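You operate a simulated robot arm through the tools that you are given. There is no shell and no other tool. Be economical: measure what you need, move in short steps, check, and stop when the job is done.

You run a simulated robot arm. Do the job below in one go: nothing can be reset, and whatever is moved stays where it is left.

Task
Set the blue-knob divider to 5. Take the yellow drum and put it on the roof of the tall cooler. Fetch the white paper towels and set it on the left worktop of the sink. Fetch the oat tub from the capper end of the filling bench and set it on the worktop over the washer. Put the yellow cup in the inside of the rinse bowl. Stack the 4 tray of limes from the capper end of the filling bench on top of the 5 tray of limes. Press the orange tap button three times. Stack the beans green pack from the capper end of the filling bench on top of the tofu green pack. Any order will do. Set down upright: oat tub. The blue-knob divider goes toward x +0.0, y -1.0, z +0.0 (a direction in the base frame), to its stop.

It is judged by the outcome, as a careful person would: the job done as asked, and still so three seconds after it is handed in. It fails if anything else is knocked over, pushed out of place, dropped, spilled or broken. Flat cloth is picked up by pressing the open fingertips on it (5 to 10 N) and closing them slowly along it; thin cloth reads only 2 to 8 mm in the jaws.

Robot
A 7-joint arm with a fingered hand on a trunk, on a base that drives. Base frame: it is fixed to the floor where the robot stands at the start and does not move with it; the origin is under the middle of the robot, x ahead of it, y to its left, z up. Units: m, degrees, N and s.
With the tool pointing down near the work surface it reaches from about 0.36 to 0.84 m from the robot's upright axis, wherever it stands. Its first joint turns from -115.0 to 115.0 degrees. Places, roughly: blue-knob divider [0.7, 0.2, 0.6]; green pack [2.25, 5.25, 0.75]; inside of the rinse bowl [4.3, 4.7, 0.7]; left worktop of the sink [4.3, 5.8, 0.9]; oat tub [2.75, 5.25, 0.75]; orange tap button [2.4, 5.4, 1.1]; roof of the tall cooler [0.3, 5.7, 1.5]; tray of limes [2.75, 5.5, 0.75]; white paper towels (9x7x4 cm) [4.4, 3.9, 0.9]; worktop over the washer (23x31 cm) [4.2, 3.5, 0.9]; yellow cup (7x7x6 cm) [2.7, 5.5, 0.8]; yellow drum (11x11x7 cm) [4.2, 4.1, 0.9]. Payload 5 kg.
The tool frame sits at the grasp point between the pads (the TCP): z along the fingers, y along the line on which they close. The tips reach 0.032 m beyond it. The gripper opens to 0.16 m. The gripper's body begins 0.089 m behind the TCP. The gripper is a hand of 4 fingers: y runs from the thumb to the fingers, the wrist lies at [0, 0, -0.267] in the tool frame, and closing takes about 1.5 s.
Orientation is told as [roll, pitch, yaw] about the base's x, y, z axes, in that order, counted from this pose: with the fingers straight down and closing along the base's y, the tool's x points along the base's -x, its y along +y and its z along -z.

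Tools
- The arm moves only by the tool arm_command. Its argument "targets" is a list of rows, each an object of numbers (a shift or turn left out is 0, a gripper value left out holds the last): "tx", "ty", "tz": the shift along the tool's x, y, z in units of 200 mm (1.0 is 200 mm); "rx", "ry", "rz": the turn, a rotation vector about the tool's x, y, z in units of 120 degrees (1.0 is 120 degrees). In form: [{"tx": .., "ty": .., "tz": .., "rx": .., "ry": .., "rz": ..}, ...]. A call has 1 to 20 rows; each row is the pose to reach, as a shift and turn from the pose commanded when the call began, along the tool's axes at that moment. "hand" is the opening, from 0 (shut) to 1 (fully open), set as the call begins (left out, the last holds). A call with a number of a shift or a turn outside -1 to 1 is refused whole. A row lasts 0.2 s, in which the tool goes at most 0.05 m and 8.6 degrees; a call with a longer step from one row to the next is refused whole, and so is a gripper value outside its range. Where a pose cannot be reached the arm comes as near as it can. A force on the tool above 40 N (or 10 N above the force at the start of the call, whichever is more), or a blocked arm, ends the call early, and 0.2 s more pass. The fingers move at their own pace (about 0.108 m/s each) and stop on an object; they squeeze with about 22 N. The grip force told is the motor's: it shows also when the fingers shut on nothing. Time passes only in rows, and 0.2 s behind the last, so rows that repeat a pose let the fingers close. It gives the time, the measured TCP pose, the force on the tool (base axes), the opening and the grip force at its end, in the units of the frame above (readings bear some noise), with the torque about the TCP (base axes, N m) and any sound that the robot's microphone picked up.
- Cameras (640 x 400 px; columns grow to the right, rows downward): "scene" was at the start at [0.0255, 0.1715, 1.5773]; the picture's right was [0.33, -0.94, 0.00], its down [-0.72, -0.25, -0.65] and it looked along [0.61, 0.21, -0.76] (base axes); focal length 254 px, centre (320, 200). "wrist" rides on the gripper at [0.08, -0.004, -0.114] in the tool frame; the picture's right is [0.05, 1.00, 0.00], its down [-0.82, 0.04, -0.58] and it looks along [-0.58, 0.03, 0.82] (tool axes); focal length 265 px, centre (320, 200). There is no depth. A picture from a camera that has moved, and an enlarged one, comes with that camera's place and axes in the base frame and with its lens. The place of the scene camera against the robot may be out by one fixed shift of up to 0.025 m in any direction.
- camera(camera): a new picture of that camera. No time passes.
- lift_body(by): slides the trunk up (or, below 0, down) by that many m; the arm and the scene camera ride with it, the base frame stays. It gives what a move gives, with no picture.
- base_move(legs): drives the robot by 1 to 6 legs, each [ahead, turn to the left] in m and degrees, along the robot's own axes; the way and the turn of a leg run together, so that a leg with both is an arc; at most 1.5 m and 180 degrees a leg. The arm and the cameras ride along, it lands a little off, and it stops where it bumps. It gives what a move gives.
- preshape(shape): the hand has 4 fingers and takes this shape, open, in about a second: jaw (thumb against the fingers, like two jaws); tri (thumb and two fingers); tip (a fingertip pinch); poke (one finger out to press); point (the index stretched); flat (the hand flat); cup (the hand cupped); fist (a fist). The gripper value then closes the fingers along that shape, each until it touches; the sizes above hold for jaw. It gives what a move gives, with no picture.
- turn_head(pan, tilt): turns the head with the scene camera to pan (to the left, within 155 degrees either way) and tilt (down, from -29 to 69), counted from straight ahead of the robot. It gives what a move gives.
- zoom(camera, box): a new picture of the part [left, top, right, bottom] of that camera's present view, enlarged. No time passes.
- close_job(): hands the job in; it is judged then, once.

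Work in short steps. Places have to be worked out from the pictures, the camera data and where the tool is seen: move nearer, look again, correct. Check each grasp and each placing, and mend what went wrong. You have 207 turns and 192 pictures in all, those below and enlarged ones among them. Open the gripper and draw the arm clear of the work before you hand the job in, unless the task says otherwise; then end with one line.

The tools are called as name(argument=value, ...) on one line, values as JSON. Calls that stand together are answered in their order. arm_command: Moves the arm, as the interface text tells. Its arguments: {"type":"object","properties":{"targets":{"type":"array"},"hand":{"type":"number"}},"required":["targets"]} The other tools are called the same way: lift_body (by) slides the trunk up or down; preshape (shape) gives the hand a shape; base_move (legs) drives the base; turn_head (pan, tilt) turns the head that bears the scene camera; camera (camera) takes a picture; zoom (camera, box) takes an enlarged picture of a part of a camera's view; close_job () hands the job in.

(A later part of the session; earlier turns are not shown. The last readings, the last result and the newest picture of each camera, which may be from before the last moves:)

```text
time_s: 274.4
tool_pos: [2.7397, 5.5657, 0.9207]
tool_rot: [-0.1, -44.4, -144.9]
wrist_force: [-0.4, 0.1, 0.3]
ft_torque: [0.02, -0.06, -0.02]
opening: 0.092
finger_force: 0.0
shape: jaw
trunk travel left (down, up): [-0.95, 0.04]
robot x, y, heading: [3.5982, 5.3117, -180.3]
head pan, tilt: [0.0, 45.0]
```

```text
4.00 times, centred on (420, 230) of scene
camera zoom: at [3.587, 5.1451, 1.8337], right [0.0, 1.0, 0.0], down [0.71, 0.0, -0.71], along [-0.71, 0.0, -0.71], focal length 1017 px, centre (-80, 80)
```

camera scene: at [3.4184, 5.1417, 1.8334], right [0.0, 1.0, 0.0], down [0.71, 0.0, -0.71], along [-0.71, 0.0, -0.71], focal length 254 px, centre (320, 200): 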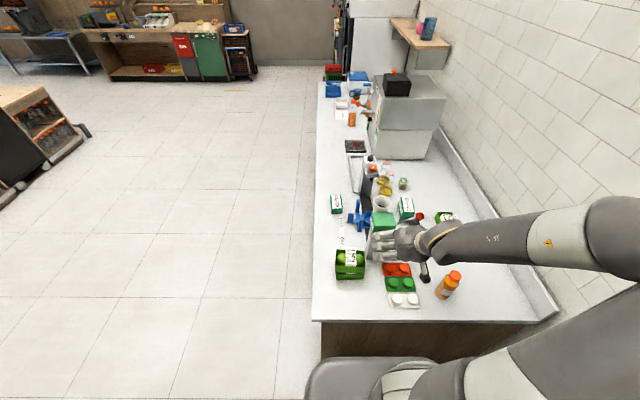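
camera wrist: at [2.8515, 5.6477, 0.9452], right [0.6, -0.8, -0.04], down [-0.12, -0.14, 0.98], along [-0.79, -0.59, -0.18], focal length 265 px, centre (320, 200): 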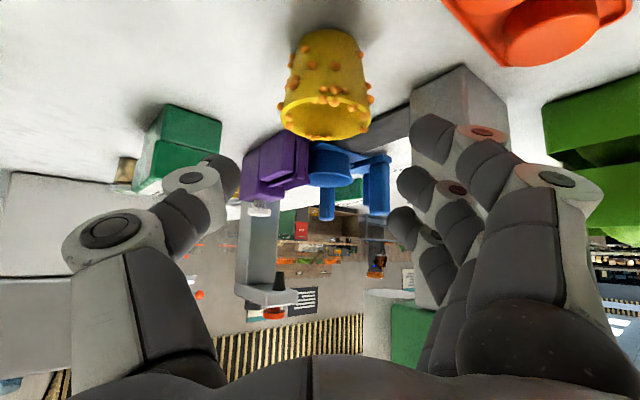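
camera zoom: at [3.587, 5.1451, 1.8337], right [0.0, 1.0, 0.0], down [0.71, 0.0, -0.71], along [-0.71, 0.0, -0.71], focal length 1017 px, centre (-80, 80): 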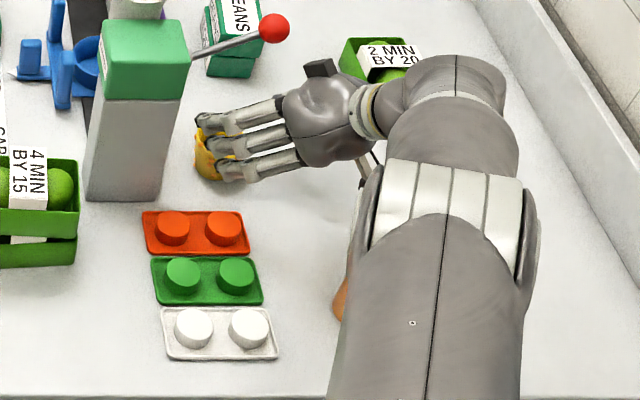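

On line. Move the last part and close.

arm_command(targets=[{"tx": 0.03, "ty": 0.015, "tz": 0.1}, {"tx": 0.06, "ty": 0.022, "tz": 0.2}, {"tx": 0.079, "ty": 0.022, "tz": 0.29}])

camera(camera="wrist")

```text
time_s: 275.2
tool_pos: [2.7325, 5.5344, 0.8697]
tool_rot: [-0.1, -44.4, -145.0]
wrist_force: [-0.7, 0.1, -0.2]
ft_torque: [0.0, -0.03, -0.01]
opening: 0.0914
finger_force: 0.1
shape: jaw
out of reach, approached as far as the arm can: row 2, 3
trunk travel left (down, up): [-0.95, 0.04]
robot x, y, heading: [3.5963, 5.3143, -180.3]
head pan, tilt: [0.0, 45.0]
```

```text
63 pictures are left
camera wrist: at [2.8428, 5.6175, 0.8949], right [0.6, -0.8, -0.04], down [-0.12, -0.14, 0.98], along [-0.79, -0.59, -0.18], focal length 265 px, centre (320, 200)
```

wrist: 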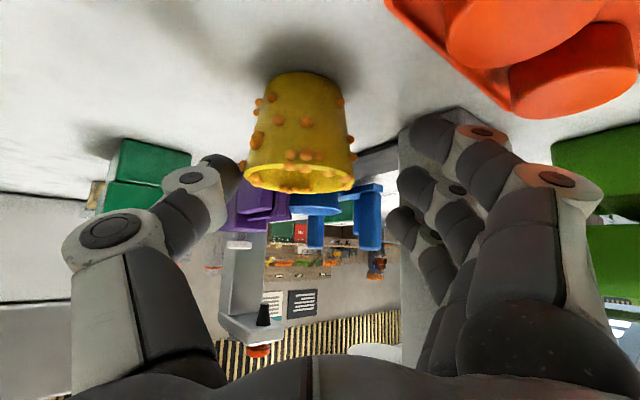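

At the arm's reach limit. Retreat to the high point, bring the base 0.12 m closer, and repeat.

arm_command(targets=[{"tx": -0.04, "ty": -0.01, "tz": -0.15}, {"tx": -0.079, "ty": -0.022, "tz": -0.29}, {"tx": -0.12, "ty": -0.025, "tz": -0.43}, {"tx": -0.165, "ty": -0.028, "tz": -0.57}, {"tx": -0.214, "ty": -0.028, "tz": -0.71}])

arm_command(targets=[{"tx": -0.1, "tz": -0.2}, {"tx": -0.2, "tz": -0.4}, {"tx": -0.25, "tz": -0.6}, {"tx": -0.25, "tz": -0.6}])

```text
time_s: 276.4
tool_pos: [2.7864, 5.5782, 1.004]
tool_rot: [0.0, -44.4, -145.0]
wrist_force: [0.8, -0.4, -0.4]
ft_torque: [-0.02, 0.05, 0.01]
opening: 0.0916
finger_force: 0.1
shape: jaw
trunk travel left (down, up): [-0.95, 0.04]
robot x, y, heading: [3.5978, 5.3123, -179.8]
head pan, tilt: [0.0, 45.0]
```

```text
time_s: 277.4
tool_pos: [2.8247, 5.6077, 1.1201]
tool_rot: [0.0, -44.4, -145.0]
wrist_force: [-0.2, -0.2, -0.7]
ft_torque: [-0.02, 0.01, 0.02]
opening: 0.0914
finger_force: 0.1
shape: jaw
trunk travel left (down, up): [-0.95, 0.04]
robot x, y, heading: [3.6023, 5.3125, -180.3]
head pan, tilt: [0.0, 45.0]
```

arm_command(targets=[{"tx": 0.09, "ty": 0.087, "tz": -0.086}, {"tx": 0.18, "ty": 0.174, "tz": -0.172}, {"tx": 0.27, "ty": 0.26, "tz": -0.26}, {"tx": 0.35, "ty": 0.346, "tz": -0.343}])

base_move(legs=[[0.12, 0]])

camera(camera="wrist")

```text
time_s: 278.4
tool_pos: [2.9461, 5.6059, 1.1214]
tool_rot: [-0.2, -44.5, -145.0]
wrist_force: [0.6, -0.5, 0.7]
ft_torque: [0.0, -0.01, -0.02]
opening: 0.0919
finger_force: 0.0
shape: jaw
trunk travel left (down, up): [-0.95, 0.04]
robot x, y, heading: [3.5971, 5.3103, -180.1]
head pan, tilt: [0.0, 45.0]
```

```text
time_s: 279.6
tool_pos: [2.8235, 5.6065, 1.1203]
tool_rot: [0.1, -44.3, -145.2]
wrist_force: [-0.1, -0.5, -1.7]
ft_torque: [-0.02, 0.01, 0.0]
opening: 0.0919
finger_force: 0.1
shape: jaw
trunk travel left (down, up): [-0.95, 0.04]
robot x, y, heading: [3.4813, 5.314, 180.0]
head pan, tilt: [0.0, 45.0]
```

```text
62 pictures are left
camera wrist: at [2.9348, 5.6891, 1.1458], right [0.6, -0.8, -0.04], down [-0.12, -0.14, 0.98], along [-0.79, -0.59, -0.18], focal length 265 px, centre (320, 200)
```

wrist: 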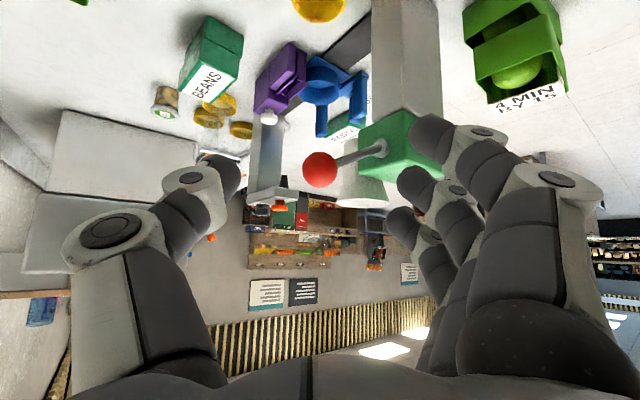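

Now repeat the approach with good reach margin.

arm_command(targets=[{"tx": 0.06, "ty": -0.016, "tz": 0.155}, {"tx": 0.124, "ty": -0.032, "tz": 0.31}, {"tx": 0.186, "ty": -0.048, "tz": 0.465}, {"tx": 0.248, "ty": -0.064, "tz": 0.618}])

arm_command(targets=[{"tx": 0.04, "tz": 0.14}, {"tx": 0.08, "ty": -0.005, "tz": 0.28}, {"tx": 0.122, "ty": -0.01, "tz": 0.417}])

arm_command(targets=[{"tx": 0.03, "ty": 0.015, "tz": 0.1}, {"tx": 0.06, "ty": 0.022, "tz": 0.2}, {"tx": 0.079, "ty": 0.022, "tz": 0.29}])

camera(camera="wrist")

```text
time_s: 280.6
tool_pos: [2.776, 5.5872, 0.9972]
tool_rot: [0.0, -44.4, -145.1]
wrist_force: [0.4, 1.2, -0.2]
ft_torque: [0.0, -0.01, 0.04]
opening: 0.0917
finger_force: 0.2
shape: jaw
trunk travel left (down, up): [-0.95, 0.04]
robot x, y, heading: [3.4768, 5.3145, 180.1]
head pan, tilt: [0.0, 45.0]
```

```text
time_s: 281.4
tool_pos: [2.7393, 5.5676, 0.92]
tool_rot: [0.0, -44.4, -145.0]
wrist_force: [-0.3, -0.3, -0.6]
ft_torque: [0.02, -0.04, 0.01]
opening: 0.0918
finger_force: 0.1
shape: jaw
trunk travel left (down, up): [-0.95, 0.04]
robot x, y, heading: [3.4725, 5.3141, 180.0]
head pan, tilt: [0.0, 45.0]
```

```text
time_s: 282.2
tool_pos: [2.719, 5.5474, 0.8689]
tool_rot: [0.0, -44.3, -145.0]
wrist_force: [0.4, -1.0, 0.9]
ft_torque: [0.02, 0.02, 0.02]
opening: 0.0916
finger_force: 0.0
shape: jaw
trunk travel left (down, up): [-0.95, 0.04]
robot x, y, heading: [3.4802, 5.3131, 180.1]
head pan, tilt: [0.0, 45.0]
```

```text
61 pictures are left
camera wrist: at [2.8293, 5.6288, 0.8944], right [0.6, -0.8, -0.04], down [-0.12, -0.14, 0.98], along [-0.79, -0.59, -0.18], focal length 265 px, centre (320, 200)
```

wrist: 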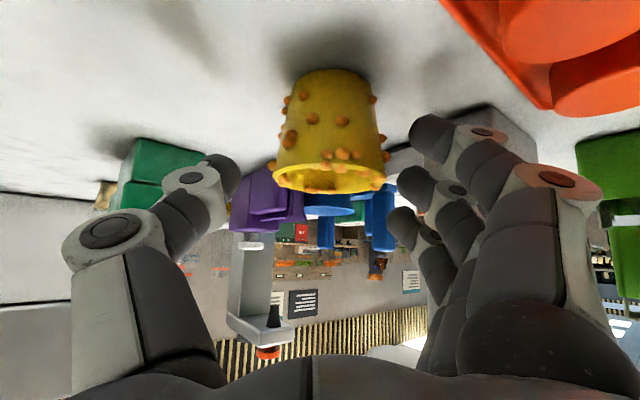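

The cup is near the fingertips; advance 2.2 cm horizontally, then close.

arm_command(targets=[{"tx": -0.04, "ty": 0.015, "tz": 0.04}, {"tx": -0.079, "ty": 0.03, "tz": 0.082}])

arm_command(targets=[{}, {}, {}, {}, {}], hand=0.1)

camera(camera="wrist")

```text
time_s: 282.8
tool_pos: [2.7059, 5.5326, 0.868]
tool_rot: [-0.2, -44.3, -145.1]
wrist_force: [3.8, 10.7, 0.6]
ft_torque: [-0.33, 0.06, 0.51]
opening: 0.0903
finger_force: 0.0
shape: jaw
trunk travel left (down, up): [-0.95, 0.04]
robot x, y, heading: [3.4745, 5.3134, 179.9]
head pan, tilt: [0.0, 45.0]
```

```text
time_s: 284.0
tool_pos: [2.7046, 5.5286, 0.8677]
tool_rot: [0.0, -44.5, -145.0]
wrist_force: [0.7, 0.1, -0.1]
ft_torque: [0.0, -0.01, 0.01]
opening: 0.0079
finger_force: 21.9
shape: jaw
trunk travel left (down, up): [-0.95, 0.04]
robot x, y, heading: [3.4795, 5.3126, 180.3]
head pan, tilt: [0.0, 45.0]
```

```text
60 pictures are left
camera wrist: at [2.815, 5.6109, 0.8933], right [0.6, -0.8, -0.04], down [-0.12, -0.14, 0.98], along [-0.79, -0.59, -0.18], focal length 265 px, centre (320, 200)
```

wrist: 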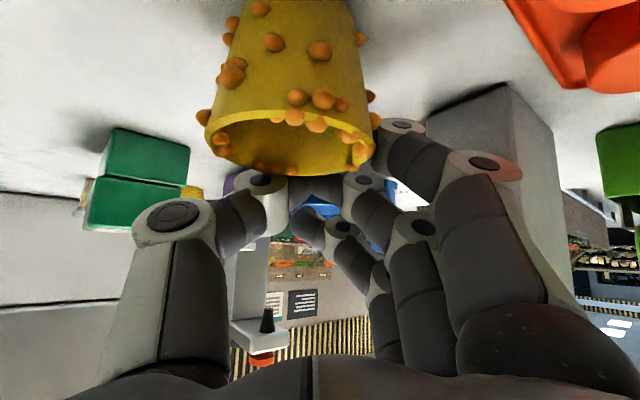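

The fingers closed above the rim; the cup is still standing at about (2.722, 5.558). Open, retreat the way I came.

arm_command(targets=[{}, {}, {}, {}], hand=0.62)

arm_command(targets=[{"tx": 0.0, "tz": -0.1}, {"tx": -0.04, "tz": -0.2}, {"tx": -0.08, "tz": -0.34}, {"tx": -0.12, "tz": -0.48}, {"tx": -0.16, "tz": -0.62}])

camera(camera="wrist")

zoom(camera="scene", box=[360, 180, 480, 280])

```text
time_s: 285.0
tool_pos: [2.7051, 5.5311, 0.8681]
tool_rot: [0.1, -44.4, -145.1]
wrist_force: [0.8, 13.1, 0.7]
ft_torque: [-0.37, 0.0, 0.31]
opening: 0.0957
finger_force: 0.0
shape: jaw
trunk travel left (down, up): [-0.95, 0.04]
robot x, y, heading: [3.4776, 5.3147, 180.0]
head pan, tilt: [0.0, 45.0]
```

```text
time_s: 286.2
tool_pos: [2.7562, 5.566, 0.9794]
tool_rot: [0.0, -44.4, -145.2]
wrist_force: [-0.3, 0.1, -0.5]
ft_torque: [-0.03, 0.02, -0.04]
opening: 0.099
finger_force: 0.0
shape: jaw
trunk travel left (down, up): [-0.95, 0.04]
robot x, y, heading: [3.476, 5.3111, 180.2]
head pan, tilt: [0.0, 45.0]
```

```text
59 pictures are left
camera wrist: at [2.8683, 5.648, 1.0047], right [0.6, -0.8, -0.04], down [-0.12, -0.14, 0.98], along [-0.79, -0.59, -0.18], focal length 265 px, centre (320, 200)
```

wrist: 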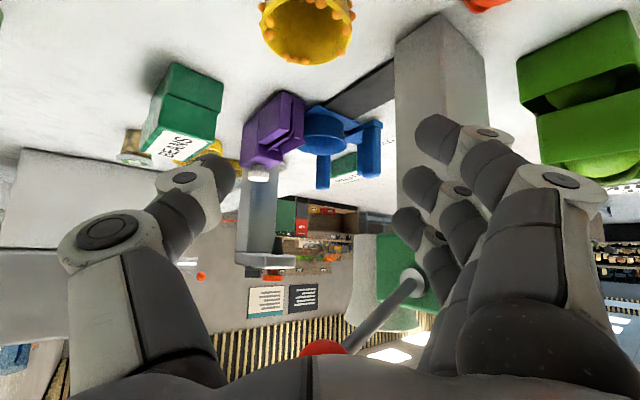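

```text
4.00 times, centred on (420, 230) of scene
camera zoom: at [3.469, 5.1456, 1.8336], right [0.0, 1.0, 0.0], down [0.71, 0.0, -0.71], along [-0.71, 0.0, -0.71], focal length 1017 px, centre (-80, 80)
```

zoom: 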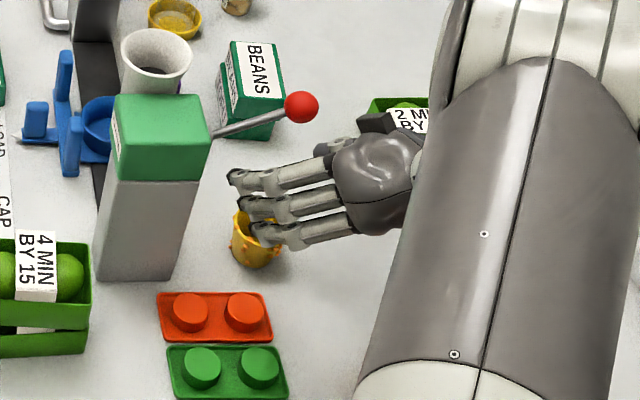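

Cup still stands, now at (2.739, 5.568), farther from the column. I'll use a steeper hand (30° tilt) so all fingers get below the rim; first move back a bit and turn.

arm_command(targets=[{"tx": 0.07, "ty": -0.03, "tz": -0.1}, {"tx": 0.14, "ty": -0.055, "tz": -0.193}, {"tx": 0.14, "ty": -0.055, "tz": -0.193, "ry": 0.06}, {"tx": 0.14, "ty": -0.055, "tz": -0.193, "ry": 0.12}, {"tx": 0.14, "ty": -0.055, "tz": -0.193, "ry": 0.12}], hand=0.6)

camera(camera="wrist")

```text
time_s: 287.4
tool_pos: [2.791, 5.5999, 0.988]
tool_rot: [0.1, -30.0, -145.1]
wrist_force: [-0.3, 0.7, -0.6]
ft_torque: [-0.02, 0.0, -0.02]
opening: 0.0965
finger_force: 0.0
shape: jaw
trunk travel left (down, up): [-0.95, 0.04]
robot x, y, heading: [3.4785, 5.3129, 179.8]
head pan, tilt: [0.0, 45.0]
```

```text
57 pictures are left
camera wrist: at [2.8926, 5.6774, 1.0463], right [0.61, -0.79, -0.03], down [-0.32, -0.27, 0.91], along [-0.73, -0.54, -0.42], focal length 265 px, centre (320, 200)
```

wrist: 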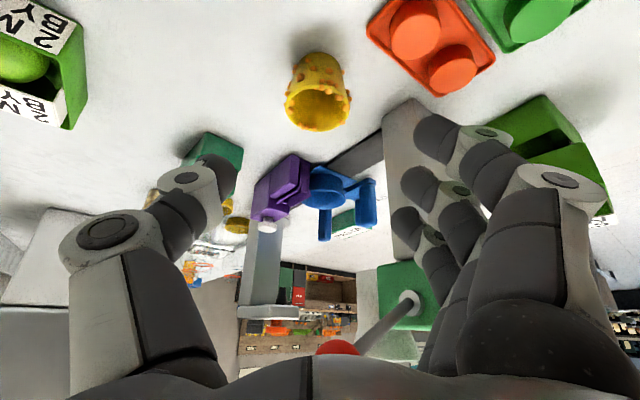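

Cup centre (2.732, 5.564). Descend along the fingers to TCP z≈0.857.

arm_command(targets=[{"tx": 0.008, "ty": -0.005, "tz": 0.2}, {"tx": 0.015, "ty": -0.01, "tz": 0.4}, {"tx": 0.022, "ty": -0.015, "tz": 0.58}, {"tx": 0.029, "ty": -0.02, "tz": 0.72}])

camera(camera="wrist")

zoom(camera="scene", box=[360, 180, 480, 280])

```text
time_s: 288.4
tool_pos: [2.7319, 5.5664, 0.8593]
tool_rot: [-0.1, -29.9, -145.0]
wrist_force: [0.1, -0.7, 0.4]
ft_torque: [0.02, 0.0, 0.0]
opening: 0.0964
finger_force: 0.2
shape: jaw
trunk travel left (down, up): [-0.95, 0.04]
robot x, y, heading: [3.4789, 5.3096, 180.0]
head pan, tilt: [0.0, 45.0]
```

```text
56 pictures are left
camera wrist: at [2.8334, 5.6428, 0.918], right [0.61, -0.79, -0.03], down [-0.32, -0.27, 0.91], along [-0.73, -0.54, -0.42], focal length 265 px, centre (320, 200)
```

wrist: 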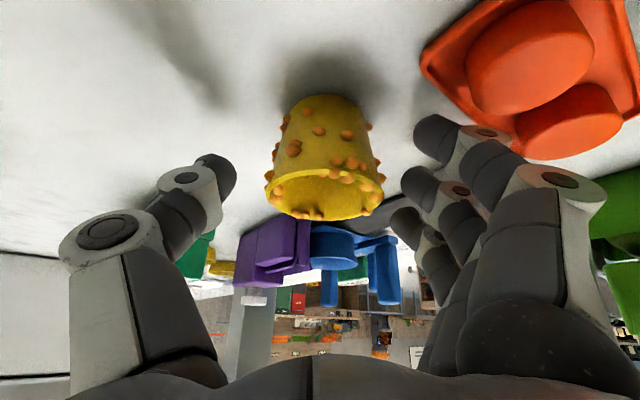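

```text
4.00 times, centred on (420, 230) of scene
camera zoom: at [3.4671, 5.1452, 1.8337], right [0.0, 1.0, 0.0], down [0.71, 0.0, -0.71], along [-0.71, 0.0, -0.71], focal length 1017 px, centre (-80, 80)
```

zoom: 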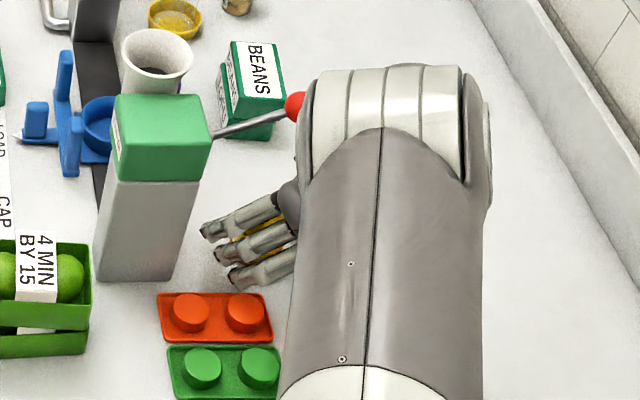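

Good: advance 1.5 cm and close.

arm_command(targets=[{"tx": -0.035, "ty": 0.01, "tz": 0.03}, {"tx": -0.065, "ty": 0.012, "tz": 0.05}])

arm_command(targets=[{}, {}, {}, {}, {}], hand=0.2)

camera(camera="wrist")

```text
time_s: 289.0
tool_pos: [2.7213, 5.5548, 0.8566]
tool_rot: [0.0, -30.0, -144.9]
wrist_force: [0.3, 0.6, 0.0]
ft_torque: [0.0, 0.01, -0.01]
opening: 0.0965
finger_force: 0.1
shape: jaw
trunk travel left (down, up): [-0.95, 0.04]
robot x, y, heading: [3.4795, 5.3135, 180.0]
head pan, tilt: [0.0, 45.0]
```

```text
time_s: 290.2
tool_pos: [2.721, 5.5535, 0.8573]
tool_rot: [0.0, -30.0, -144.9]
wrist_force: [-1.7, 0.7, 1.7]
ft_torque: [0.02, 0.0, 0.04]
opening: 0.0328
finger_force: 21.6
shape: jaw
trunk travel left (down, up): [-0.95, 0.04]
robot x, y, heading: [3.4775, 5.3121, 180.0]
head pan, tilt: [0.0, 45.0]
```

```text
54 pictures are left
camera wrist: at [2.8228, 5.6305, 0.9158], right [0.61, -0.79, -0.03], down [-0.32, -0.27, 0.91], along [-0.73, -0.54, -0.42], focal length 265 px, centre (320, 200)
```

wrist: 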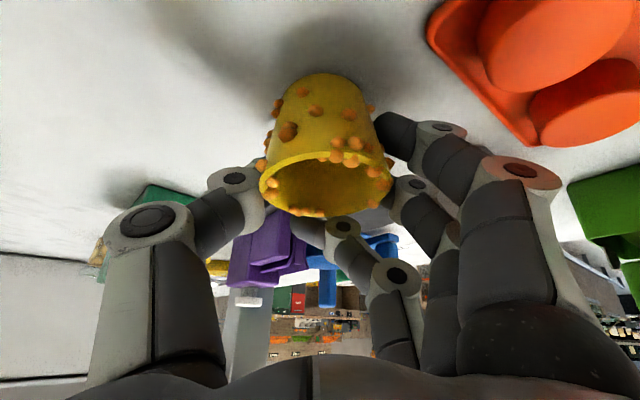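

It looks gripped (thumb against index and middle). Lift 3 cm and check.

arm_command(targets=[{"tx": -0.03, "tz": -0.05}, {"tx": -0.075, "tz": -0.13}, {"tx": -0.075, "tz": -0.13}])

camera(camera="wrist")

```text
time_s: 291.0
tool_pos: [2.7224, 5.5557, 0.8864]
tool_rot: [0.0, -30.1, -145.1]
wrist_force: [-0.4, -0.5, -0.9]
ft_torque: [-0.02, -0.01, -0.02]
opening: 0.0326
finger_force: 21.8
shape: jaw
trunk travel left (down, up): [-0.95, 0.04]
robot x, y, heading: [3.4755, 5.308, 180.2]
head pan, tilt: [0.0, 45.0]
```

```text
53 pictures are left
camera wrist: at [2.8235, 5.6307, 0.9458], right [0.61, -0.79, -0.03], down [-0.32, -0.27, 0.91], along [-0.73, -0.54, -0.42], focal length 265 px, centre (320, 200)
```

wrist: 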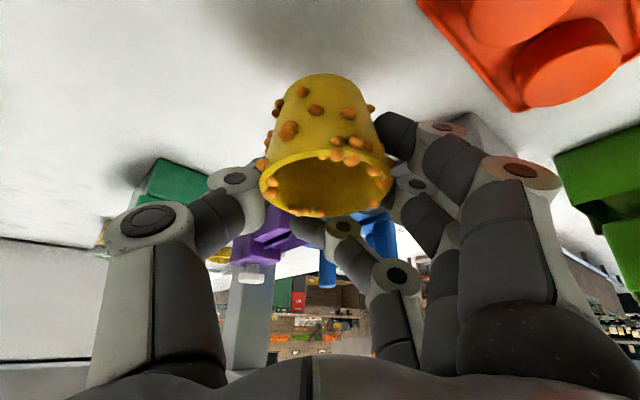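

The cup comes along. Withdraw along the finger axis, clear of the lever and bottle.

arm_command(targets=[{"tz": -0.2}, {"tz": -0.4}, {"tz": -0.6}, {"tz": -0.8}, {"tz": -1.0}])

arm_command(targets=[{"tz": -0.2}, {"tz": -0.4}, {"tz": -0.5}])

camera(camera="wrist")

camera(camera="scene")

```text
time_s: 292.2
tool_pos: [2.8046, 5.6081, 1.0613]
tool_rot: [0.0, -29.9, -145.0]
wrist_force: [0.4, -0.7, -0.3]
ft_torque: [-0.01, 0.03, -0.02]
opening: 0.0323
finger_force: 21.7
shape: jaw
trunk travel left (down, up): [-0.95, 0.04]
robot x, y, heading: [3.4792, 5.3097, 179.8]
head pan, tilt: [0.0, 45.0]
```

```text
time_s: 293.0
tool_pos: [2.8448, 5.6416, 1.1487]
tool_rot: [0.0, -30.0, -145.1]
wrist_force: [0.2, 0.9, -0.6]
ft_torque: [0.0, 0.0, -0.02]
opening: 0.0325
finger_force: 22.2
shape: jaw
trunk travel left (down, up): [-0.95, 0.04]
robot x, y, heading: [3.4763, 5.3128, 179.9]
head pan, tilt: [0.0, 45.0]
```

```text
52 pictures are left
camera wrist: at [2.9457, 5.7168, 1.2068], right [0.61, -0.79, -0.03], down [-0.32, -0.27, 0.91], along [-0.73, -0.54, -0.42], focal length 265 px, centre (320, 200)
```

wrist: 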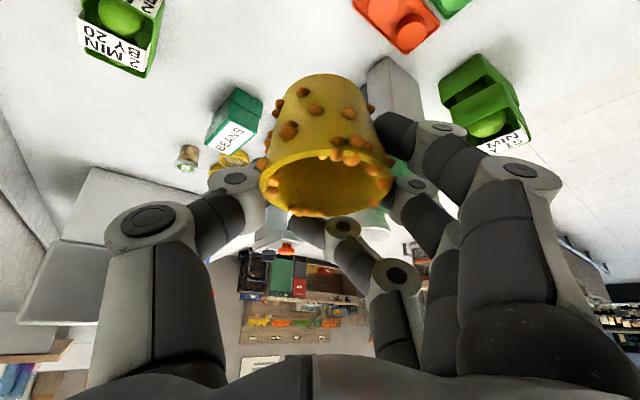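

```text
51 pictures are left
camera scene: at [3.4689, 5.1457, 1.8337], right [0.0, 1.0, 0.0], down [0.71, 0.0, -0.71], along [-0.71, 0.0, -0.71], focal length 254 px, centre (320, 200)
```

scene: 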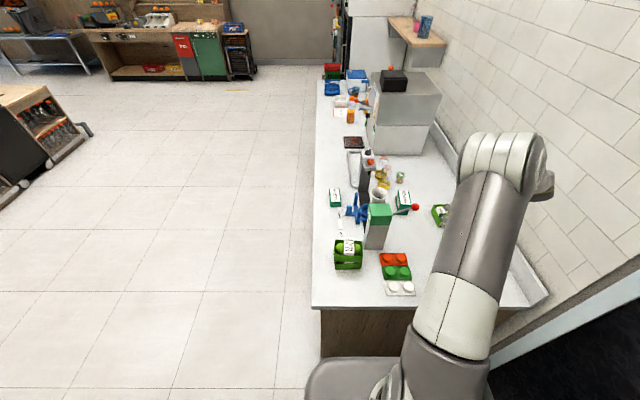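

Held well. Back off 0.2 m, then straighten the tool to vertical.

base_move(legs=[[-0.2, 0]])

arm_command(targets=[{"ry": 0.065}, {"ry": 0.13}, {"ry": 0.19}, {"ry": 0.25}, {"ry": 0.25}])

arm_command(targets=[{"rz": 0.065, "ty": 0.15}, {"rz": 0.13, "ty": 0.3}, {"rz": 0.19, "ty": 0.45}, {"rz": 0.25, "ty": 0.6}, {"rz": 0.29, "ty": 0.75}, {"rz": 0.29, "ty": 0.95}])

camera(camera="wrist")

```text
time_s: 294.6
tool_pos: [3.0447, 5.6422, 1.1482]
tool_rot: [-0.1, -30.0, -145.2]
wrist_force: [0.8, -0.2, 0.0]
ft_torque: [0.0, 0.03, 0.04]
opening: 0.0324
finger_force: 21.4
shape: jaw
trunk travel left (down, up): [-0.95, 0.04]
robot x, y, heading: [3.678, 5.3129, 179.8]
head pan, tilt: [0.0, 45.0]
```

```text
time_s: 295.8
tool_pos: [3.0441, 5.6441, 1.1492]
tool_rot: [0.0, 0.0, -145.3]
wrist_force: [-1.1, -0.4, -1.2]
ft_torque: [-0.03, 0.03, 0.0]
opening: 0.0323
finger_force: 22.2
shape: jaw
trunk travel left (down, up): [-0.95, 0.04]
robot x, y, heading: [3.6764, 5.3131, 179.6]
head pan, tilt: [0.0, 45.0]
```

```text
time_s: 297.2
tool_pos: [3.1527, 5.4841, 1.1488]
tool_rot: [-0.2, -0.1, 179.8]
wrist_force: [0.3, -0.3, 0.0]
ft_torque: [0.02, 0.01, 0.03]
opening: 0.0323
finger_force: 21.6
shape: jaw
trunk travel left (down, up): [-0.95, 0.04]
robot x, y, heading: [3.6783, 5.3102, 179.9]
head pan, tilt: [0.0, 45.0]
```

```text
50 pictures are left
camera wrist: at [3.234, 5.4887, 1.2625], right [0.05, -1.0, 0.0], down [-0.81, -0.04, 0.58], along [-0.58, -0.03, -0.82], focal length 265 px, centre (320, 200)
```

wrist: 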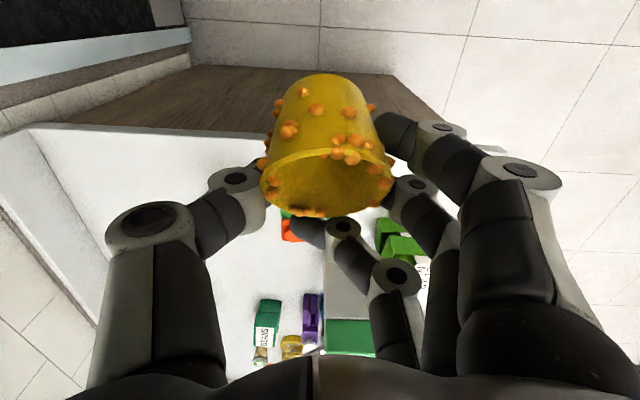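

Retract and drive to in front of the rinse bowl (y≈4.7), facing the sink.

arm_command(targets=[{"tx": 0.15, "ty": 0.18}, {"tx": 0.3, "ty": 0.36, "tz": -0.1}, {"tx": 0.45, "ty": 0.54, "tz": -0.2}, {"tx": 0.5, "ty": 0.75, "tz": -0.25}])

base_move(legs=[[0, 90], [0.58, 0], [0, 90]])

turn_head(pan=10, tilt=45)

camera(camera="scene")

camera(camera="wrist")

```text
refused: row 2 steps farther than a row can; nothing moved
```

```text
time_s: 308.1
tool_pos: [4.1779, 4.5485, 1.1471]
tool_rot: [-0.1, 0.0, -0.7]
wrist_force: [-0.6, 0.5, -1.3]
ft_torque: [0.02, -0.01, -0.02]
opening: 0.0321
finger_force: 21.8
shape: jaw
trunk travel left (down, up): [-0.95, 0.04]
robot x, y, heading: [3.6531, 4.7272, -0.8]
head pan, tilt: [0.0, 45.0]
```

```text
time_s: 308.8
tool_pos: [4.1769, 4.5489, 1.1472]
tool_rot: [0.1, 0.0, -0.6]
wrist_force: [0.1, 0.0, -1.5]
ft_torque: [0.01, 0.0, -0.02]
opening: 0.032
finger_force: 22.2
shape: jaw
trunk travel left (down, up): [-0.95, 0.04]
robot x, y, heading: [3.6535, 4.7274, -0.8]
head pan, tilt: [10.0, 45.0]
```

```text
49 pictures are left
camera scene: at [3.6892, 4.8878, 1.8336], right [0.16, -0.99, 0.0], down [-0.7, -0.11, -0.71], along [0.7, 0.11, -0.71], focal length 254 px, centre (320, 200)
```

scene: 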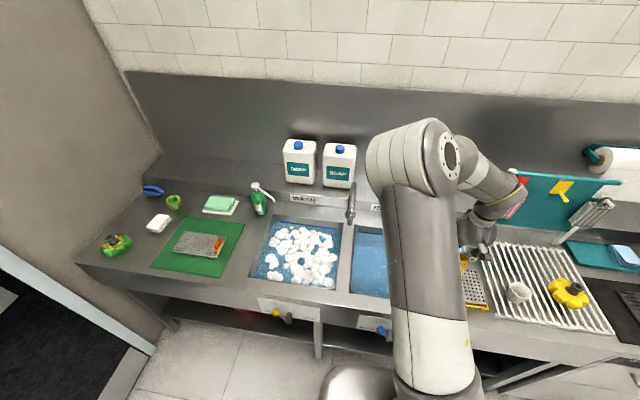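

```text
48 pictures are left
camera wrist: at [4.098, 4.5458, 1.2618], right [-0.04, 1.0, 0.0], down [0.82, 0.03, 0.58], along [0.58, 0.02, -0.82], focal length 265 px, centre (320, 200)
```

wrist: 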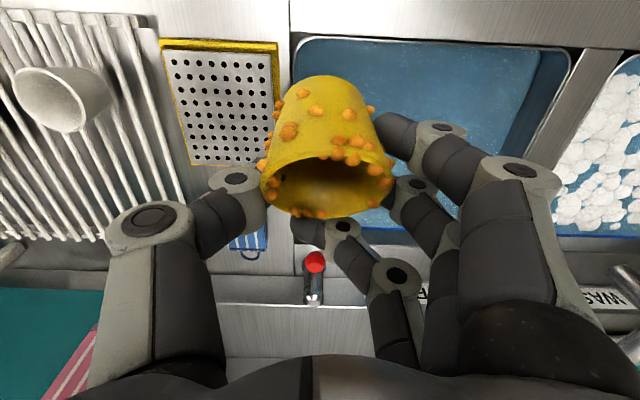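

The rinse basin spans x 4.13–4.44, y 4.52–4.86. Move the cup over its centre and lower the trunk 0.2 m.

arm_command(targets=[{"tx": -0.1, "ty": 0.15}, {"tx": -0.2, "ty": 0.3}, {"tx": -0.3, "ty": 0.45}, {"tx": -0.4, "ty": 0.6}, {"tx": -0.46, "ty": 0.75}])

lift_body(by=-0.2)

camera(camera="wrist")

camera(camera="scene")

```text
time_s: 310.0
tool_pos: [4.2716, 4.6989, 1.1466]
tool_rot: [-0.1, 0.0, -0.6]
wrist_force: [0.5, 1.0, -1.4]
ft_torque: [-0.03, 0.02, -0.01]
opening: 0.0321
finger_force: 21.6
shape: jaw
trunk travel left (down, up): [-0.95, 0.04]
robot x, y, heading: [3.6509, 4.7288, -0.6]
head pan, tilt: [10.0, 45.0]
```

```text
time_s: 312.2
tool_pos: [4.2699, 4.6956, 0.9471]
tool_rot: [0.0, 0.0, -0.7]
wrist_force: [0.3, -0.4, -1.4]
ft_torque: [-0.01, -0.01, -0.02]
opening: 0.032
finger_force: 22.2
shape: jaw
trunk travel left (down, up): [-0.75, 0.24]
robot x, y, heading: [3.6527, 4.7276, -0.6]
head pan, tilt: [10.0, 45.0]
```

```text
47 pictures are left
camera wrist: at [4.1914, 4.6939, 1.0608], right [-0.04, 1.0, 0.0], down [0.82, 0.03, 0.58], along [0.58, 0.02, -0.82], focal length 265 px, centre (320, 200)
```

wrist: 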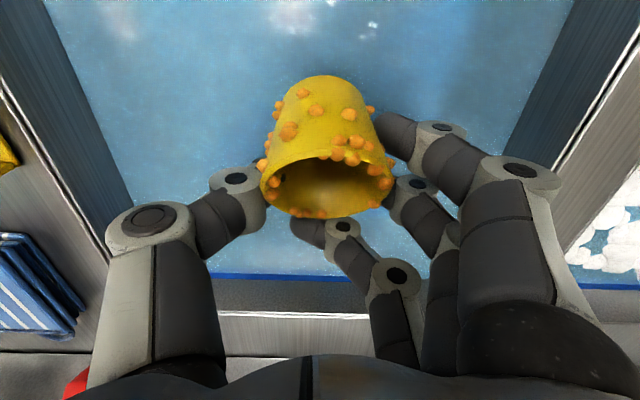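

```text
46 pictures are left
camera scene: at [3.6891, 4.8879, 1.6337], right [0.16, -0.99, 0.0], down [-0.7, -0.11, -0.71], along [0.7, 0.11, -0.71], focal length 254 px, centre (320, 200)
```

scene: 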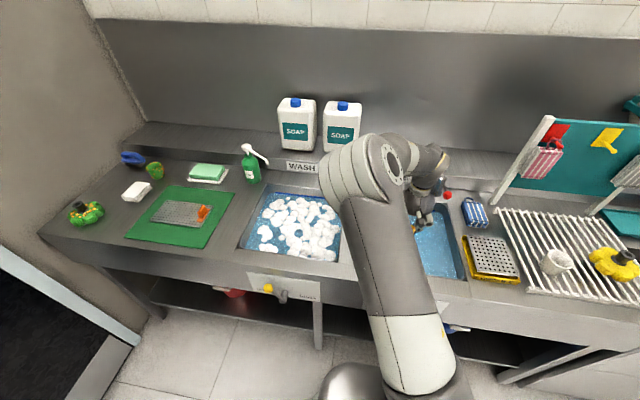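

Centred in the basin. Lower gradually to find the water/bottom.

arm_command(targets=[{"tz": 0.1}, {"tz": 0.2}, {"tz": 0.3}, {"tz": 0.4}, {"tz": 0.5}, {"tz": 0.6}])

camera(camera="wrist")

```text
time_s: 313.6
tool_pos: [4.2714, 4.6955, 0.8269]
tool_rot: [-0.1, 0.1, -0.7]
wrist_force: [-0.1, -0.4, -0.1]
ft_torque: [-0.01, 0.02, 0.01]
opening: 0.0322
finger_force: 21.8
shape: jaw
trunk travel left (down, up): [-0.75, 0.24]
robot x, y, heading: [3.654, 4.7283, -0.9]
head pan, tilt: [10.0, 45.0]
```

```text
45 pictures are left
camera wrist: at [4.1916, 4.6938, 0.9404], right [-0.04, 1.0, 0.0], down [0.82, 0.03, 0.58], along [0.58, 0.02, -0.82], focal length 265 px, centre (320, 200)
```

wrist: 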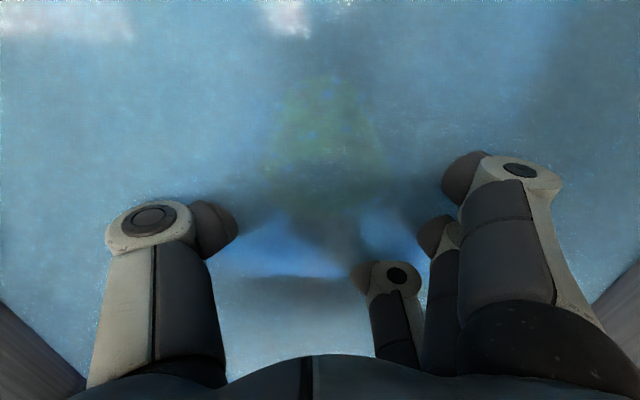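

The cup is under the water surface; continue down to the bottom.

arm_command(targets=[{"tz": 0.06}, {"tz": 0.12}, {"tz": 0.18}, {"tz": 0.24}, {"tz": 0.3}, {"tz": 0.36}])

```text
time_s: 315.0
tool_pos: [4.2704, 4.6977, 0.7589]
tool_rot: [0.0, -0.2, -0.5]
wrist_force: [-4.6, 6.9, 25.0]
ft_torque: [0.55, 0.63, -0.02]
opening: 0.0212
finger_force: 22.2
shape: jaw
trunk travel left (down, up): [-0.75, 0.24]
robot x, y, heading: [3.6554, 4.7282, -0.7]
head pan, tilt: [10.0, 45.0]
```

Bottom contact. Ease up slightly and release, then rise straight out.

arm_command(targets=[{"tz": -0.04}, {"tz": -0.04}])

arm_command(targets=[{}, {}, {}, {}, {}], hand=0.7)

arm_command(targets=[{"tz": -0.15}, {"tz": -0.35}, {"tz": -0.55}, {"tz": -0.75}, {"tz": -0.95}])

lift_body(by=0.22)

camera(camera="wrist")

```text
time_s: 315.6
tool_pos: [4.2709, 4.6973, 0.7632]
tool_rot: [0.1, 0.1, -0.6]
wrist_force: [0.1, -0.6, 0.4]
ft_torque: [-0.01, 0.01, 0.03]
opening: 0.0207
finger_force: 22.4
shape: jaw
trunk travel left (down, up): [-0.75, 0.24]
robot x, y, heading: [3.6544, 4.7289, -0.9]
head pan, tilt: [10.0, 45.0]
```

```text
time_s: 316.8
tool_pos: [4.271, 4.6972, 0.7631]
tool_rot: [0.0, 0.0, -0.7]
wrist_force: [-0.3, 0.2, 1.2]
ft_torque: [-0.03, -0.01, -0.01]
opening: 0.1118
finger_force: 0.1
shape: jaw
trunk travel left (down, up): [-0.75, 0.24]
robot x, y, heading: [3.6524, 4.7307, -0.9]
head pan, tilt: [10.0, 45.0]
```

```text
time_s: 318.0
tool_pos: [4.2716, 4.6969, 0.9525]
tool_rot: [0.0, 0.1, -0.6]
wrist_force: [0.4, -0.1, 0.2]
ft_torque: [-0.02, -0.02, -0.03]
opening: 0.1115
finger_force: 0.0
shape: jaw
trunk travel left (down, up): [-0.75, 0.24]
robot x, y, heading: [3.6525, 4.7314, -0.8]
head pan, tilt: [10.0, 45.0]
```

```text
time_s: 320.3
tool_pos: [4.2719, 4.6975, 1.1721]
tool_rot: [-0.1, 0.0, -0.7]
wrist_force: [-0.1, 0.0, -0.3]
ft_torque: [0.02, -0.01, 0.0]
opening: 0.1114
finger_force: 0.0
shape: jaw
trunk travel left (down, up): [-0.97, 0.02]
robot x, y, heading: [3.6557, 4.7301, -0.5]
head pan, tilt: [10.0, 45.0]
```

```text
44 pictures are left
camera wrist: at [4.1925, 4.694, 1.2853], right [-0.04, 1.0, 0.0], down [0.82, 0.03, 0.58], along [0.58, 0.02, -0.82], focal length 265 px, centre (320, 200)
```

wrist: 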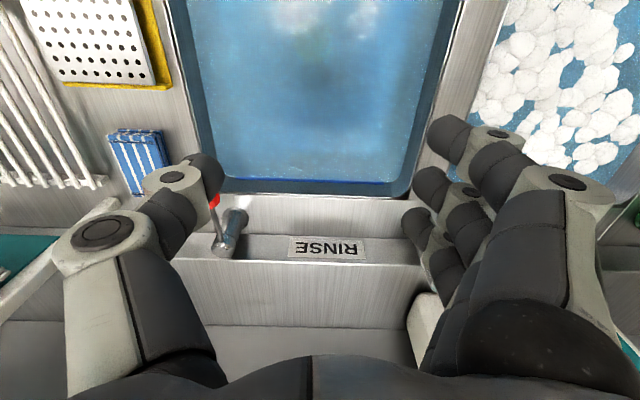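

The cup is in the rinse bowl under water and the hand is empty. Next the yellow drum at about (4.22, 4.10): drive 0.63 m along the sink.

base_move(legs=[[0, -89], [0.63, 0], [0, 90]])

camera(camera="wrist")

camera(camera="scene")

```text
time_s: 331.5
tool_pos: [4.2676, 4.0725, 1.1704]
tool_rot: [0.0, 0.1, 0.0]
wrist_force: [-1.2, 0.0, -0.4]
ft_torque: [-0.04, 0.01, 0.0]
opening: 0.1117
finger_force: 0.1
shape: jaw
trunk travel left (down, up): [-0.97, 0.02]
robot x, y, heading: [3.6485, 4.0975, -0.2]
head pan, tilt: [10.0, 45.0]
```

```text
43 pictures are left
camera wrist: at [4.1876, 4.0674, 1.2854], right [-0.05, 1.0, 0.0], down [0.82, 0.04, 0.58], along [0.58, 0.03, -0.82], focal length 265 px, centre (320, 200)
```

wrist: 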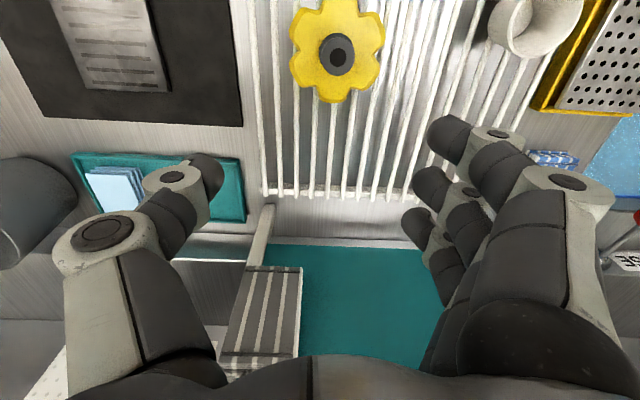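

```text
42 pictures are left
camera scene: at [3.6823, 4.2563, 1.8536], right [0.17, -0.99, 0.0], down [-0.7, -0.12, -0.71], along [0.7, 0.12, -0.71], focal length 254 px, centre (320, 200)
```

scene: 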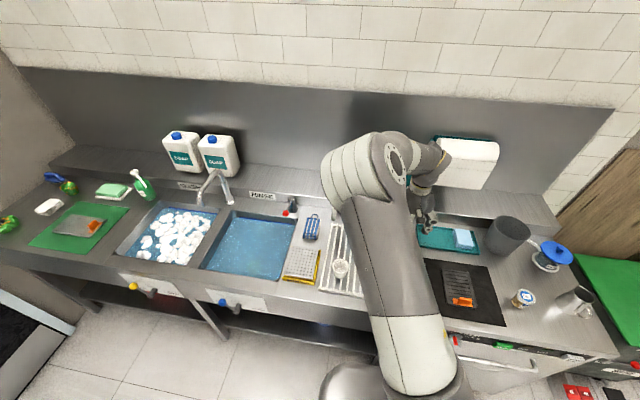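

Drum centre (4.217, 4.087). Open fully, centre over it and lower to 1.05.

arm_command(targets=[{"tx": 0.12, "ty": 0.04}, {"tx": 0.25, "ty": 0.075}, {"tx": 0.25, "ty": 0.075, "tz": 0.2}, {"tx": 0.25, "ty": 0.075, "tz": 0.4}, {"tx": 0.25, "ty": 0.075, "tz": 0.55}], hand=1)

camera(camera="wrist")

```text
time_s: 332.7
tool_pos: [4.2185, 4.0849, 1.0622]
tool_rot: [-0.1, 0.0, -0.1]
wrist_force: [0.4, -0.1, -0.3]
ft_torque: [0.0, 0.02, -0.01]
opening: 0.1603
finger_force: 0.0
shape: jaw
trunk travel left (down, up): [-0.97, 0.02]
robot x, y, heading: [3.65, 4.0941, -0.2]
head pan, tilt: [10.0, 45.0]
```

```text
41 pictures are left
camera wrist: at [4.1393, 4.0822, 1.1763], right [-0.05, 1.0, 0.0], down [0.82, 0.04, 0.58], along [0.58, 0.03, -0.82], focal length 265 px, centre (320, 200)
```

wrist: 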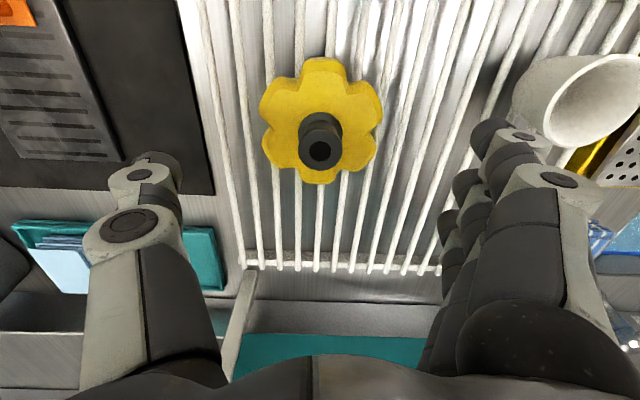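

Centred. Descend and close.

arm_command(targets=[{"tz": 0.2}, {"tz": 0.4}, {"tz": 0.52}, {"tz": 0.58}])

arm_command(targets=[{}, {}, {}, {}, {}], hand=0.2)

camera(camera="wrist")

```text
time_s: 333.6
tool_pos: [4.2192, 4.0845, 0.958]
tool_rot: [0.0, -0.1, 0.1]
wrist_force: [-9.4, 2.5, 29.2]
ft_torque: [0.3, 0.36, 0.01]
opening: 0.1598
finger_force: 0.0
shape: jaw
trunk travel left (down, up): [-0.97, 0.02]
robot x, y, heading: [3.6475, 4.0961, -0.4]
head pan, tilt: [10.0, 45.0]
stopped in row 4: the force on the tool passed its limit (the readings are from after the stop); the commanded pose is now the measured one
```

```text
time_s: 334.4
tool_pos: [4.222, 4.0839, 0.9626]
tool_rot: [-0.2, -0.8, -0.1]
wrist_force: [-5.2, -1.0, 39.1]
ft_torque: [-0.24, 0.36, -0.08]
opening: 0.1557
finger_force: 22.3
shape: jaw
trunk travel left (down, up): [-0.97, 0.02]
robot x, y, heading: [3.649, 4.093, -0.2]
head pan, tilt: [10.0, 45.0]
stopped in row 3: the force on the tool passed its limit (the readings are from after the stop); the commanded pose is now the measured one
```

```text
40 pictures are left
camera wrist: at [4.1406, 4.0794, 1.0747], right [-0.05, 1.0, 0.0], down [0.81, 0.04, 0.59], along [0.59, 0.03, -0.81], focal length 265 px, centre (320, 200)
```

wrist: 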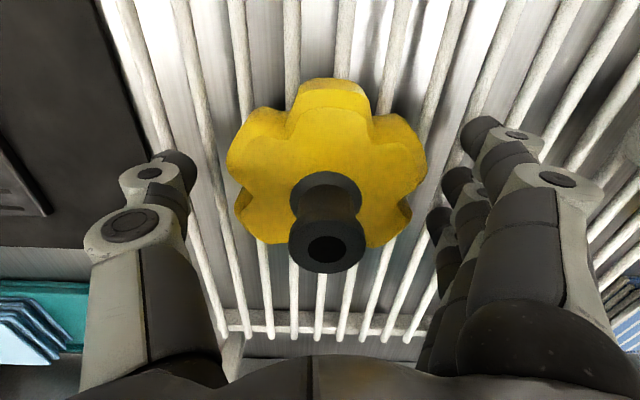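

The fingertips hit the rack (top ≈0.925). Raise 1.2 cm, then close.

arm_command(targets=[{"tz": -0.04}, {"tz": -0.06}, {"tz": -0.06}])

arm_command(targets=[{}, {}, {}, {}, {}], hand=0.2)

camera(camera="wrist")

```text
time_s: 335.2
tool_pos: [4.2217, 4.0852, 0.9689]
tool_rot: [0.1, -0.3, 0.0]
wrist_force: [0.6, 0.0, 1.4]
ft_torque: [-0.2, 0.06, -0.01]
opening: 0.1534
finger_force: 22.3
shape: jaw
trunk travel left (down, up): [-0.97, 0.02]
robot x, y, heading: [3.6493, 4.0982, -0.3]
head pan, tilt: [10.0, 45.0]
```

```text
time_s: 336.4
tool_pos: [4.2231, 4.0847, 0.9701]
tool_rot: [0.0, -0.5, -0.1]
wrist_force: [1.0, -0.2, 0.7]
ft_torque: [-0.08, -0.02, 0.02]
opening: 0.1531
finger_force: 21.9
shape: jaw
trunk travel left (down, up): [-0.97, 0.02]
robot x, y, heading: [3.651, 4.0966, -0.3]
head pan, tilt: [10.0, 45.0]
```

```text
39 pictures are left
camera wrist: at [4.1417, 4.081, 1.0828], right [-0.05, 1.0, 0.0], down [0.81, 0.04, 0.58], along [0.58, 0.03, -0.81], focal length 265 px, centre (320, 200)
```

wrist: 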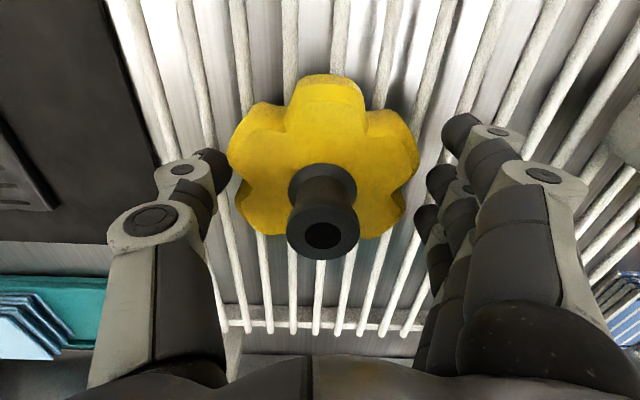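

The fingers are caught against the rack bars. Open, raise 1.5 cm more, and close again.

arm_command(targets=[{}, {"tz": -0.04}, {"tz": -0.07}, {"tz": -0.07}], hand=1)

arm_command(targets=[{}, {}, {}, {}, {}], hand=0.2)

camera(camera="wrist")

```text
time_s: 337.4
tool_pos: [4.2217, 4.0843, 0.9837]
tool_rot: [0.0, -0.3, -0.1]
wrist_force: [0.5, 0.6, -0.3]
ft_torque: [-0.01, 0.01, 0.0]
opening: 0.1599
finger_force: 0.1
shape: jaw
trunk travel left (down, up): [-0.97, 0.02]
robot x, y, heading: [3.6497, 4.0939, -0.5]
head pan, tilt: [10.0, 45.0]
```

```text
time_s: 338.6
tool_pos: [4.2222, 4.0845, 0.9835]
tool_rot: [0.0, -0.4, 0.0]
wrist_force: [0.4, -1.1, 4.3]
ft_torque: [-0.01, -0.01, 0.02]
opening: 0.0902
finger_force: 22.2
shape: jaw
trunk travel left (down, up): [-0.97, 0.02]
robot x, y, heading: [3.6491, 4.0951, -0.2]
head pan, tilt: [10.0, 45.0]
```

```text
38 pictures are left
camera wrist: at [4.1418, 4.0809, 1.0971], right [-0.05, 1.0, 0.0], down [0.81, 0.04, 0.58], along [0.58, 0.03, -0.81], focal length 265 px, centre (320, 200)
```

wrist: 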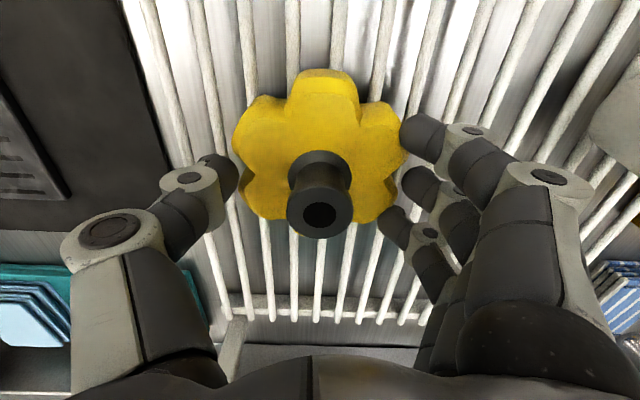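

Gripped. Lift and check.

arm_command(targets=[{"tz": -0.1}, {"tz": -0.3}, {"tz": -0.5}, {"tz": -0.7}, {"tz": -0.9}])

camera(camera="wrist")

```text
time_s: 339.8
tool_pos: [4.2209, 4.0849, 1.1632]
tool_rot: [0.1, -0.4, 0.0]
wrist_force: [-0.3, -0.2, 0.1]
ft_torque: [-0.02, -0.06, -0.02]
opening: 0.0588
finger_force: 22.1
shape: jaw
trunk travel left (down, up): [-0.97, 0.02]
robot x, y, heading: [3.6474, 4.0961, -0.1]
head pan, tilt: [10.0, 45.0]
```

```text
37 pictures are left
camera wrist: at [4.1405, 4.0813, 1.277], right [-0.05, 1.0, 0.0], down [0.81, 0.04, 0.58], along [0.58, 0.03, -0.81], focal length 265 px, centre (320, 200)
```

wrist: 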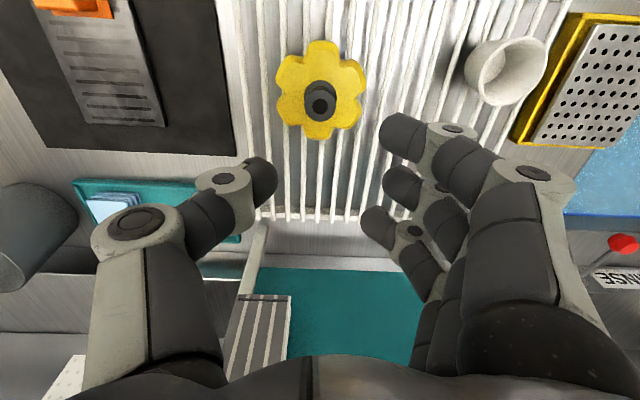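

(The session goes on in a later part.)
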